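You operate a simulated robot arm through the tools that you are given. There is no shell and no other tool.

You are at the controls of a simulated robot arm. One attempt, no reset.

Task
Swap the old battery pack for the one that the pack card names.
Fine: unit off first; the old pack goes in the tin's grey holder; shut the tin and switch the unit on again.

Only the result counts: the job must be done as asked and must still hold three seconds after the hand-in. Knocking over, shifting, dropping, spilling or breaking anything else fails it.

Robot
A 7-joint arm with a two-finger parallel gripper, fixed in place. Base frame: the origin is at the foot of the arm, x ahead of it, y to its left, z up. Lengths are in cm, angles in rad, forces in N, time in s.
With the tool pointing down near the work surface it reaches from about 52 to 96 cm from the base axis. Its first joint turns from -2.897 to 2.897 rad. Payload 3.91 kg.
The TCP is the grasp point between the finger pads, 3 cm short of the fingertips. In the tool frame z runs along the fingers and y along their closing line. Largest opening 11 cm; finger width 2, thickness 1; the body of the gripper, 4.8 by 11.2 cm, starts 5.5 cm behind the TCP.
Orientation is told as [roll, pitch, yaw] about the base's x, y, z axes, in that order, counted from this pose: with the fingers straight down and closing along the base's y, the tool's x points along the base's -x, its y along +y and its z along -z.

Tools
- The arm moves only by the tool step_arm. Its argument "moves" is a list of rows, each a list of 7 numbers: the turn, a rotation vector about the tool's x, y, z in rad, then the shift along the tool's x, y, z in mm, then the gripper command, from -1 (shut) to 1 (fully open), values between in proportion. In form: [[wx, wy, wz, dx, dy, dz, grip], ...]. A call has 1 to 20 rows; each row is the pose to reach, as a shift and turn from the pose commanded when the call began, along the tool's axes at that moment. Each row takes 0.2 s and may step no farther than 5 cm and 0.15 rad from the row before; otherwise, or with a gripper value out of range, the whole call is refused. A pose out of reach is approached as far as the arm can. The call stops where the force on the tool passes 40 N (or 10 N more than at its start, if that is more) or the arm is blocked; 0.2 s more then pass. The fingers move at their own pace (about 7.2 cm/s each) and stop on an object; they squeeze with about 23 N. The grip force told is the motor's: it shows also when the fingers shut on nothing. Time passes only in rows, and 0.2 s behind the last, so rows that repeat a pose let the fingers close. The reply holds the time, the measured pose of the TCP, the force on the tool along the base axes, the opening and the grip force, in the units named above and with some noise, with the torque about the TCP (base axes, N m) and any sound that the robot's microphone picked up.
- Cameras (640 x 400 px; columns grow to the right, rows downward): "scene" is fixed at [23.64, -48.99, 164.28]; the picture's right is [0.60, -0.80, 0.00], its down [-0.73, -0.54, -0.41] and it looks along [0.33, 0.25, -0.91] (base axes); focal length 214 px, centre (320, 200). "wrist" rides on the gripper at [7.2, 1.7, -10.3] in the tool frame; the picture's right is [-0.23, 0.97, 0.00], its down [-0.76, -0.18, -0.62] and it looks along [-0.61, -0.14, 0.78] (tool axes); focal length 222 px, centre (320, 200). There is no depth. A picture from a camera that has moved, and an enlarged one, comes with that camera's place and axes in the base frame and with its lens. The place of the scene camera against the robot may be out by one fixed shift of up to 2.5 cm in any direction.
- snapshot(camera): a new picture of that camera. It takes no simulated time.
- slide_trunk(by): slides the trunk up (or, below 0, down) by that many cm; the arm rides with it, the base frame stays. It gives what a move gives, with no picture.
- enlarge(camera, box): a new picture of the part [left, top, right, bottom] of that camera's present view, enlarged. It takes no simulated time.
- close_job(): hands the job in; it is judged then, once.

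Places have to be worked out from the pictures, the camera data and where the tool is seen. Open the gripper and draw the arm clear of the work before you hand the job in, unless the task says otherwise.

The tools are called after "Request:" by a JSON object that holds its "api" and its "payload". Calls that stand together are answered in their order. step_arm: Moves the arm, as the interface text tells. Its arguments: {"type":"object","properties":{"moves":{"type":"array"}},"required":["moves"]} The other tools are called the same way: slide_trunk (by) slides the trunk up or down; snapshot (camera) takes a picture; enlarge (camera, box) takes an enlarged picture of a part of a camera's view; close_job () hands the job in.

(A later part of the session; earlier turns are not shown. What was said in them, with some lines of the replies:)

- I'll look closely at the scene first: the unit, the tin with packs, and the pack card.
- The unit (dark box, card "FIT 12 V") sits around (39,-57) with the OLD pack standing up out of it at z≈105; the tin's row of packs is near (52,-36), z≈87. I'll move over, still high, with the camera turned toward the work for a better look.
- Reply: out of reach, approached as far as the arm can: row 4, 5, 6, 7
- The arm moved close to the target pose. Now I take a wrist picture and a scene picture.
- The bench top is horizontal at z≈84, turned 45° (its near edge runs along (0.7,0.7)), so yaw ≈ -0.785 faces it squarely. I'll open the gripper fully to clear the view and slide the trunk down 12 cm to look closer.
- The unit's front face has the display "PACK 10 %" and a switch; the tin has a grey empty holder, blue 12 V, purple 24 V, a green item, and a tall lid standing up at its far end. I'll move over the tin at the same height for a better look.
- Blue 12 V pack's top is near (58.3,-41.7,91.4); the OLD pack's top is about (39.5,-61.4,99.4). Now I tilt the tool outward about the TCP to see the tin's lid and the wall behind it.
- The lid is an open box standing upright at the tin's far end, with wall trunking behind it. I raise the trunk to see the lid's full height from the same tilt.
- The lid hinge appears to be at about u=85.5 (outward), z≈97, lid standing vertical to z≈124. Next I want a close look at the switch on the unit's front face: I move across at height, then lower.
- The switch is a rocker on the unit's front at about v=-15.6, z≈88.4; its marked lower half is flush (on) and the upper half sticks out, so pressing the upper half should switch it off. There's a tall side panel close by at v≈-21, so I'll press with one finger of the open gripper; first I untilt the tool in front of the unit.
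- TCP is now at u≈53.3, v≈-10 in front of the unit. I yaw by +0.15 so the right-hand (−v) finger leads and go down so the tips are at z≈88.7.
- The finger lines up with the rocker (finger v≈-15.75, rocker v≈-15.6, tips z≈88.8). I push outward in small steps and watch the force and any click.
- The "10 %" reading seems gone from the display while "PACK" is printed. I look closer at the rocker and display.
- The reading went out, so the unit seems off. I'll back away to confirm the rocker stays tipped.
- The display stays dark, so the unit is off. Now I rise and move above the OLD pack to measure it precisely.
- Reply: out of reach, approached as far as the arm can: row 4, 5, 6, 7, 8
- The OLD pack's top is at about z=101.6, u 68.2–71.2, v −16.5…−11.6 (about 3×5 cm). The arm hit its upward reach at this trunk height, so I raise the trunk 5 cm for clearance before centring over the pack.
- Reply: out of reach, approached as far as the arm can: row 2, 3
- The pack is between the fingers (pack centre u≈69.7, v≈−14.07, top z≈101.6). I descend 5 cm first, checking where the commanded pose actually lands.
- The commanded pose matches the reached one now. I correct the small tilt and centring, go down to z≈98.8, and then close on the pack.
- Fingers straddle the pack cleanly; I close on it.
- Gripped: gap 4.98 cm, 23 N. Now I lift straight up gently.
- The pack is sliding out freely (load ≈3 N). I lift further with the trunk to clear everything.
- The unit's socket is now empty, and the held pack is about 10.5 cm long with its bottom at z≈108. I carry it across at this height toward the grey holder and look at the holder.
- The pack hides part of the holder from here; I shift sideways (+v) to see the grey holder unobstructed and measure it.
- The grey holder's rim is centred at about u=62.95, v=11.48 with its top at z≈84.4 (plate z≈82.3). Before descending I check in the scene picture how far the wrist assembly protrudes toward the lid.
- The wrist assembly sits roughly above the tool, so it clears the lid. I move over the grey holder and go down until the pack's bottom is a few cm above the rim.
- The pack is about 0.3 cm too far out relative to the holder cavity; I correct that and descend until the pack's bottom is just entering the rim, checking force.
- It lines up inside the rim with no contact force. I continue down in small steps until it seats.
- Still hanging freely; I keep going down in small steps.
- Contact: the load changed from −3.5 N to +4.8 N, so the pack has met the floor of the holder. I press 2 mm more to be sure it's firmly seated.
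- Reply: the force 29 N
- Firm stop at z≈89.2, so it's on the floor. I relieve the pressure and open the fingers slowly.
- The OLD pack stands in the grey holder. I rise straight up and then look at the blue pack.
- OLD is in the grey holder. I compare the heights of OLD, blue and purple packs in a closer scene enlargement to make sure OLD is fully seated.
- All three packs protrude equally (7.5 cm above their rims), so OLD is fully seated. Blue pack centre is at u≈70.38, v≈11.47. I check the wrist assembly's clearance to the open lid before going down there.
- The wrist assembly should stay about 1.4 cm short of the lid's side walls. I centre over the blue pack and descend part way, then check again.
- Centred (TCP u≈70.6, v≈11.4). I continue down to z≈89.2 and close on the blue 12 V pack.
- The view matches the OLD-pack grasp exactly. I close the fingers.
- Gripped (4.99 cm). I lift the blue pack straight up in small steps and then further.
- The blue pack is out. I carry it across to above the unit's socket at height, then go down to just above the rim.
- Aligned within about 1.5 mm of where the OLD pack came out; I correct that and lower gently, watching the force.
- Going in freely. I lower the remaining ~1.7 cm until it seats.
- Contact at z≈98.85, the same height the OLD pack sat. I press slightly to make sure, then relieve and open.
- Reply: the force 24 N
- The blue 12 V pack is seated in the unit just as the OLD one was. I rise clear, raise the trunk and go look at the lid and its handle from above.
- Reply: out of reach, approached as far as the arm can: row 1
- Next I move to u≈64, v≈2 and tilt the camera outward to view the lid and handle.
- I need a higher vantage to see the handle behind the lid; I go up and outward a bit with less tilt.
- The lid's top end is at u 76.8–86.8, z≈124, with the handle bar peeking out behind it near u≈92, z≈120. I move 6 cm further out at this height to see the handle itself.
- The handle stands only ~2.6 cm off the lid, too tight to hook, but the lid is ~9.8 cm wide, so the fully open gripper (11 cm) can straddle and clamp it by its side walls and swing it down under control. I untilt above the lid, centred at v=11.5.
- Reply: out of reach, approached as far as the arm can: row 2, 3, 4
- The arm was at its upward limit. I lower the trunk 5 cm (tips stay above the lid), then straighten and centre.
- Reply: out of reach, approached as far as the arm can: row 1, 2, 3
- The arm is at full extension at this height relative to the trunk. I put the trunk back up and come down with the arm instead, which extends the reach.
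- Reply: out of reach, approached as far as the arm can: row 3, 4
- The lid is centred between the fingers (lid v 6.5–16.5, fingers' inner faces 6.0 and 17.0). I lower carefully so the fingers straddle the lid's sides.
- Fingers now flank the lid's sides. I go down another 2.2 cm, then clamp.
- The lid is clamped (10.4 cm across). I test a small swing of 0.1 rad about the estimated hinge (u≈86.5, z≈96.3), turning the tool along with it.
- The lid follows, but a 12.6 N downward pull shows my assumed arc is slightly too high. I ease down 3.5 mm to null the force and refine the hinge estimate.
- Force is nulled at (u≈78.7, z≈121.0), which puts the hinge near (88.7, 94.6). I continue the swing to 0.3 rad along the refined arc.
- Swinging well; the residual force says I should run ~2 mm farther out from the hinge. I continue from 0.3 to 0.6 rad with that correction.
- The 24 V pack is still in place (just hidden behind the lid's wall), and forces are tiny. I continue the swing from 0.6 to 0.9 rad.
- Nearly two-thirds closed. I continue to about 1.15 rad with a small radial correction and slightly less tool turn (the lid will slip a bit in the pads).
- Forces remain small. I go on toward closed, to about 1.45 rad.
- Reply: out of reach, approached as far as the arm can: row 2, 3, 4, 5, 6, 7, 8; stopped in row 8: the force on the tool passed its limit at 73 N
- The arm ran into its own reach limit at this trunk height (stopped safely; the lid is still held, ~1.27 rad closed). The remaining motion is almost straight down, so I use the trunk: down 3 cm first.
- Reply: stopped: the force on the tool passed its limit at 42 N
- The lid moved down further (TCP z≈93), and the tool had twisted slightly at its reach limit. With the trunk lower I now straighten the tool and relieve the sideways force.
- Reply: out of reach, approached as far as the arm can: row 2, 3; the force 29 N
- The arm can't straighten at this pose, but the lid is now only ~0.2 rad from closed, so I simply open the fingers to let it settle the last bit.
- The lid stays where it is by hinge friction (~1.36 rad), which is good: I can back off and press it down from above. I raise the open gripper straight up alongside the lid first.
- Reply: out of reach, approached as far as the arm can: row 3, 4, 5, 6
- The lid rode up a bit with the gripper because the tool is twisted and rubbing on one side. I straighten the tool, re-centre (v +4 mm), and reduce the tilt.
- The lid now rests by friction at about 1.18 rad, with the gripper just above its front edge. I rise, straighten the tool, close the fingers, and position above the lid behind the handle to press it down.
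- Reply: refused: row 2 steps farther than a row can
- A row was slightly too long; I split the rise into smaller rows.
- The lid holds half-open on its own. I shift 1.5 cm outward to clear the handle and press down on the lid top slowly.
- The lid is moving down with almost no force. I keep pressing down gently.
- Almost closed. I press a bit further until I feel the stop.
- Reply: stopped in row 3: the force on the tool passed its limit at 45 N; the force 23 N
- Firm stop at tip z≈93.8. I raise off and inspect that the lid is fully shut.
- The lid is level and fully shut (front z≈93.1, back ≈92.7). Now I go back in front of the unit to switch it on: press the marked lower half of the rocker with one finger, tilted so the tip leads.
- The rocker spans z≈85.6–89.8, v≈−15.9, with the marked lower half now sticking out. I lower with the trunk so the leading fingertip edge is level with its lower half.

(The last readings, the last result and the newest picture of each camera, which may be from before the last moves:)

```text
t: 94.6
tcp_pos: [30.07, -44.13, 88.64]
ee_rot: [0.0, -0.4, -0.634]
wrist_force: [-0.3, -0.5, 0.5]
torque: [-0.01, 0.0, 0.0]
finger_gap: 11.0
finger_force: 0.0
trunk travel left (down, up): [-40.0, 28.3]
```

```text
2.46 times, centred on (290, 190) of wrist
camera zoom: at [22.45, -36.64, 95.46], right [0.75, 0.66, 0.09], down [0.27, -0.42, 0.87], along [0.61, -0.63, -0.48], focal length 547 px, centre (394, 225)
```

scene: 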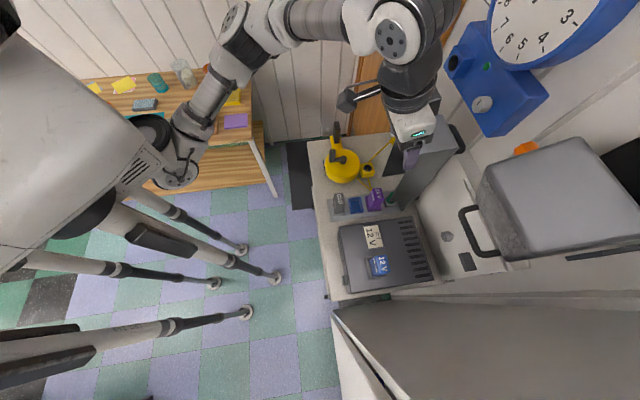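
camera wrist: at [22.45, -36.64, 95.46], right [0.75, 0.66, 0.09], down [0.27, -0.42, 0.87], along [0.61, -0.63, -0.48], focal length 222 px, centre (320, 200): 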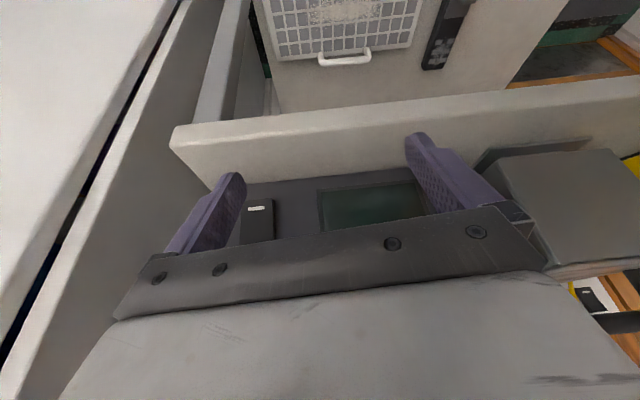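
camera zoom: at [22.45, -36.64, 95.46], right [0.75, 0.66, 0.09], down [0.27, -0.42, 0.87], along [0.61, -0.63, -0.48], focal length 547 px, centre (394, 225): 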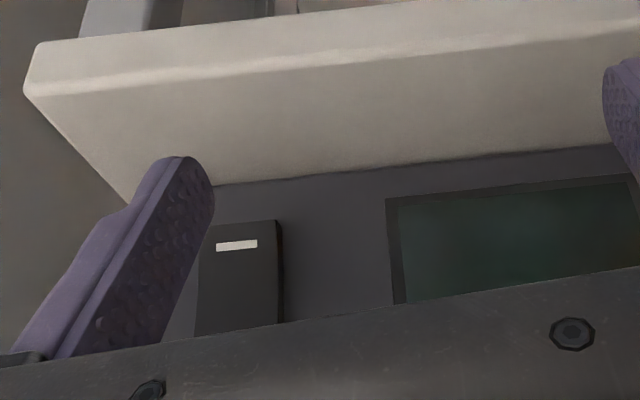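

The fingertip's leading edge is at u≈55.4, level with the lower half. I push outward in small steps and watch the display.

Request:
{"api": "step_arm", "payload": {"moves": [[0, 0, 0, -14, -2.3, 6, 1], [0, 0, 0, -27.3, -4.5, 11.6, 1], [0, 0, 0, -31.9, -5.2, 13.5, 1], [0, 0, 0, -34.6, -5.7, 14.6, 1], [0, 0, 0, -37.3, -6.1, 15.8, 1]]}}

Request:
{"api": "enlarge", "payload": {"camera": "wrist", "box": [160, 100, 460, 260]}}

```text
t: 95.8
tcp_pos: [32.86, -47.04, 88.74]
ee_rot: [-0.002, -0.399, -0.638]
wrist_force: [-6.1, 4.9, -3.2]
torque: [0.23, 0.15, -0.46]
finger_gap: 11.0
finger_force: 0.0
trunk travel left (down, up): [-40.0, 28.3]
```

```text
2.13 times, centred on (310, 180) of wrist
camera zoom: at [25.31, -39.46, 95.44], right [0.75, 0.66, 0.09], down [0.26, -0.42, 0.87], along [0.61, -0.63, -0.49], focal length 474 px, centre (341, 243)
```

zoom: 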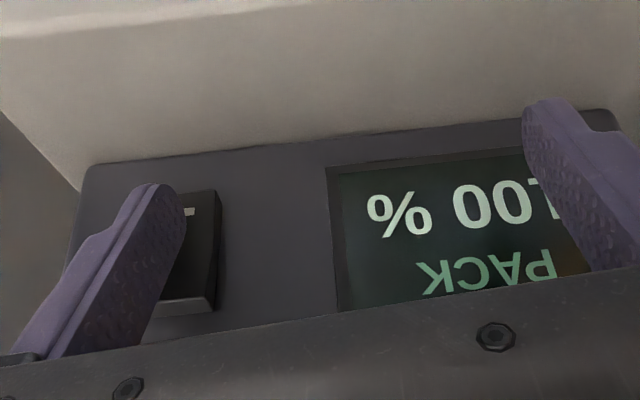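

The display reads "PACK 100 %": the unit is on. I back off and confirm it stays on.

Request:
{"api": "step_arm", "payload": {"moves": [[0, 0, 0, 14, 2.3, -6, 1], [0, 0, 0, 37.3, 6.1, -15.8, 1], [0, 0, 0, 37.3, 6.1, -15.8, 1]]}}

Request:
{"api": "enlarge", "payload": {"camera": "wrist", "box": [160, 100, 460, 260]}}

```text
t: 96.6
tcp_pos: [29.95, -44.24, 88.74]
ee_rot: [0.0, -0.398, -0.634]
wrist_force: [0.3, 0.2, -0.2]
torque: [-0.01, 0.0, 0.02]
finger_gap: 11.0
finger_force: 0.0
trunk travel left (down, up): [-40.0, 28.3]
```

```text
2.13 times, centred on (310, 180) of wrist
camera zoom: at [22.48, -36.62, 95.48], right [0.75, 0.66, 0.09], down [0.27, -0.42, 0.87], along [0.61, -0.63, -0.49], focal length 474 px, centre (341, 243)
```

zoom: 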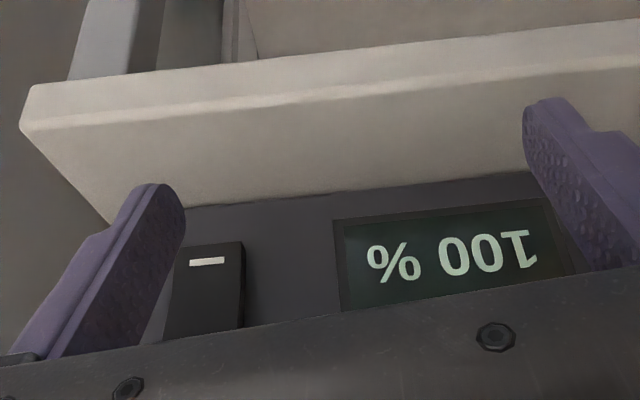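

It stays on at 100 %. I now raise the trunk to draw the open gripper clear of the work, then check everything once more.

Request:
{"api": "slide_trunk", "payload": {"by": 26}}

Request:
{"api": "snapshot", "payload": {"camera": "scene"}}

Request:
{"api": "enlarge", "payload": {"camera": "scene", "box": [310, 120, 470, 310]}}

Request:
{"api": "snapshot", "payload": {"camera": "wrist"}}

```text
t: 99.3
tcp_pos: [30.14, -44.2, 114.79]
ee_rot: [0.0, -0.398, -0.633]
wrist_force: [0.2, 0.1, 0.3]
torque: [-0.02, 0.0, -0.01]
finger_gap: 10.97
finger_force: 0.0
trunk travel left (down, up): [-66.0, 2.3]
```

```text
taken
```

scene: 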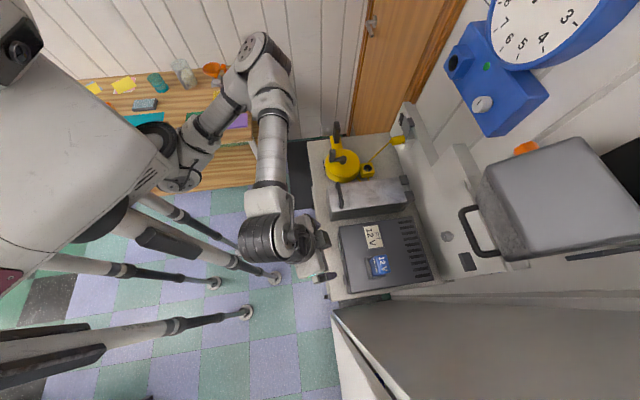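

```text
2.11 times, centred on (390, 215) of scene
camera zoom: at [23.64, -48.99, 164.28], right [0.6, -0.8, 0.0], down [-0.73, -0.54, -0.41], along [0.33, 0.25, -0.91], focal length 452 px, centre (173, 168)
```

zoom: 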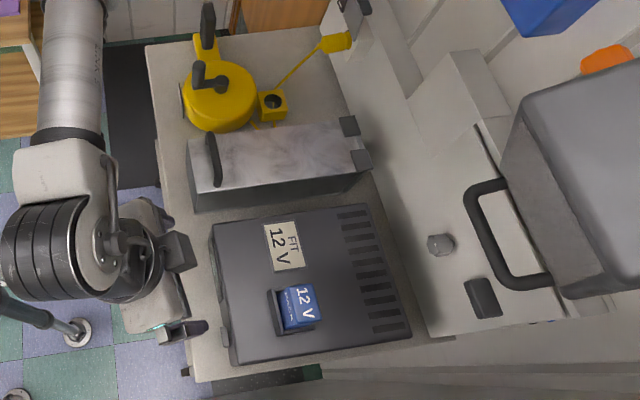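

```text
taken
camera wrist: at [22.5, -36.65, 121.47], right [0.75, 0.66, 0.09], down [0.27, -0.42, 0.87], along [0.61, -0.63, -0.49], focal length 222 px, centre (320, 200)
```

wrist: 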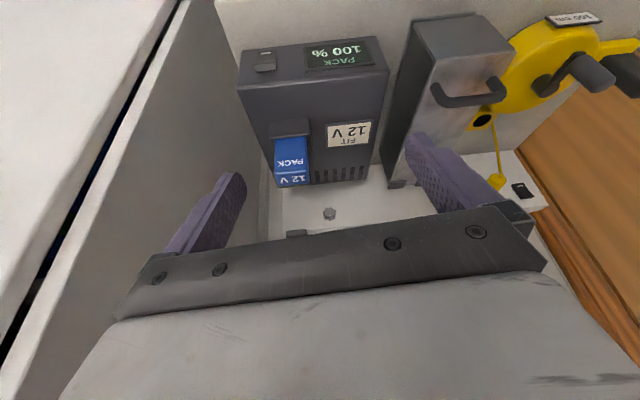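

Request:
{"api": "enlarge", "payload": {"camera": "wrist", "box": [230, 0, 530, 200]}}

Request:
{"api": "enlarge", "payload": {"camera": "scene", "box": [320, 160, 420, 230]}}

```text
2.00 times, centred on (380, 100) of wrist
camera zoom: at [22.5, -36.65, 121.47], right [0.75, 0.66, 0.09], down [0.27, -0.42, 0.87], along [0.61, -0.63, -0.49], focal length 444 px, centre (200, 400)
```

zoom: 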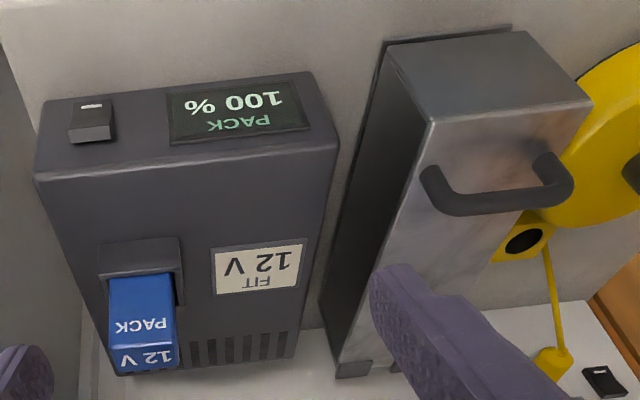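

```text
5.71 times, centred on (370, 195) of scene
camera zoom: at [23.64, -48.99, 164.28], right [0.6, -0.8, 0.0], down [-0.73, -0.54, -0.41], along [0.33, 0.25, -0.91], focal length 1226 px, centre (34, 229)
```

zoom: 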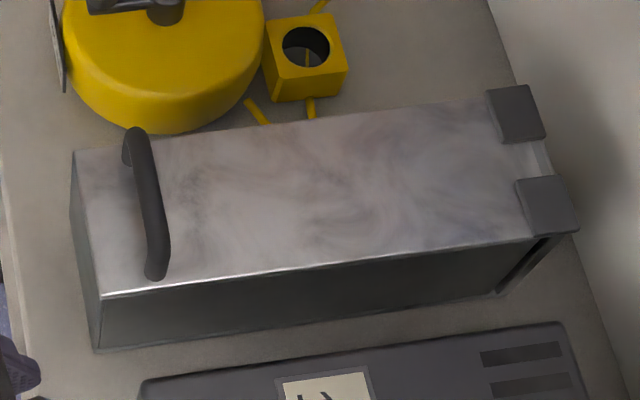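

The lid sits flush on the tin. The 12 V pack is in the unit, which shows "PACK 100 %", and the OLD pack is in the grey holder inside the tin. The gripper is open and clear of the work, so I hand the job in.

Request:
{"api": "close_job", "payload": {}}

```text
The job is handed in.
```

The battery swap is finished and handed in; I don't have the judge's result.

- **Packs:** I switched the unit off first. The OLD pack now stands in the tin's grey holder. The blue 12 V pack, the one the "FIT 12 V" card names, is seated in the unit.
- **Tin:** The lid is shut and sits level. The arm reached its limit near the end of closing, so I let go there and pressed the lid down from above to a firm stop.
- **Unit:** It is back on and the display reads "PACK 100 %". It was still on after I backed away.

I saw no sign that anything else had moved. The gripper was open and clear of the work before I handed in.
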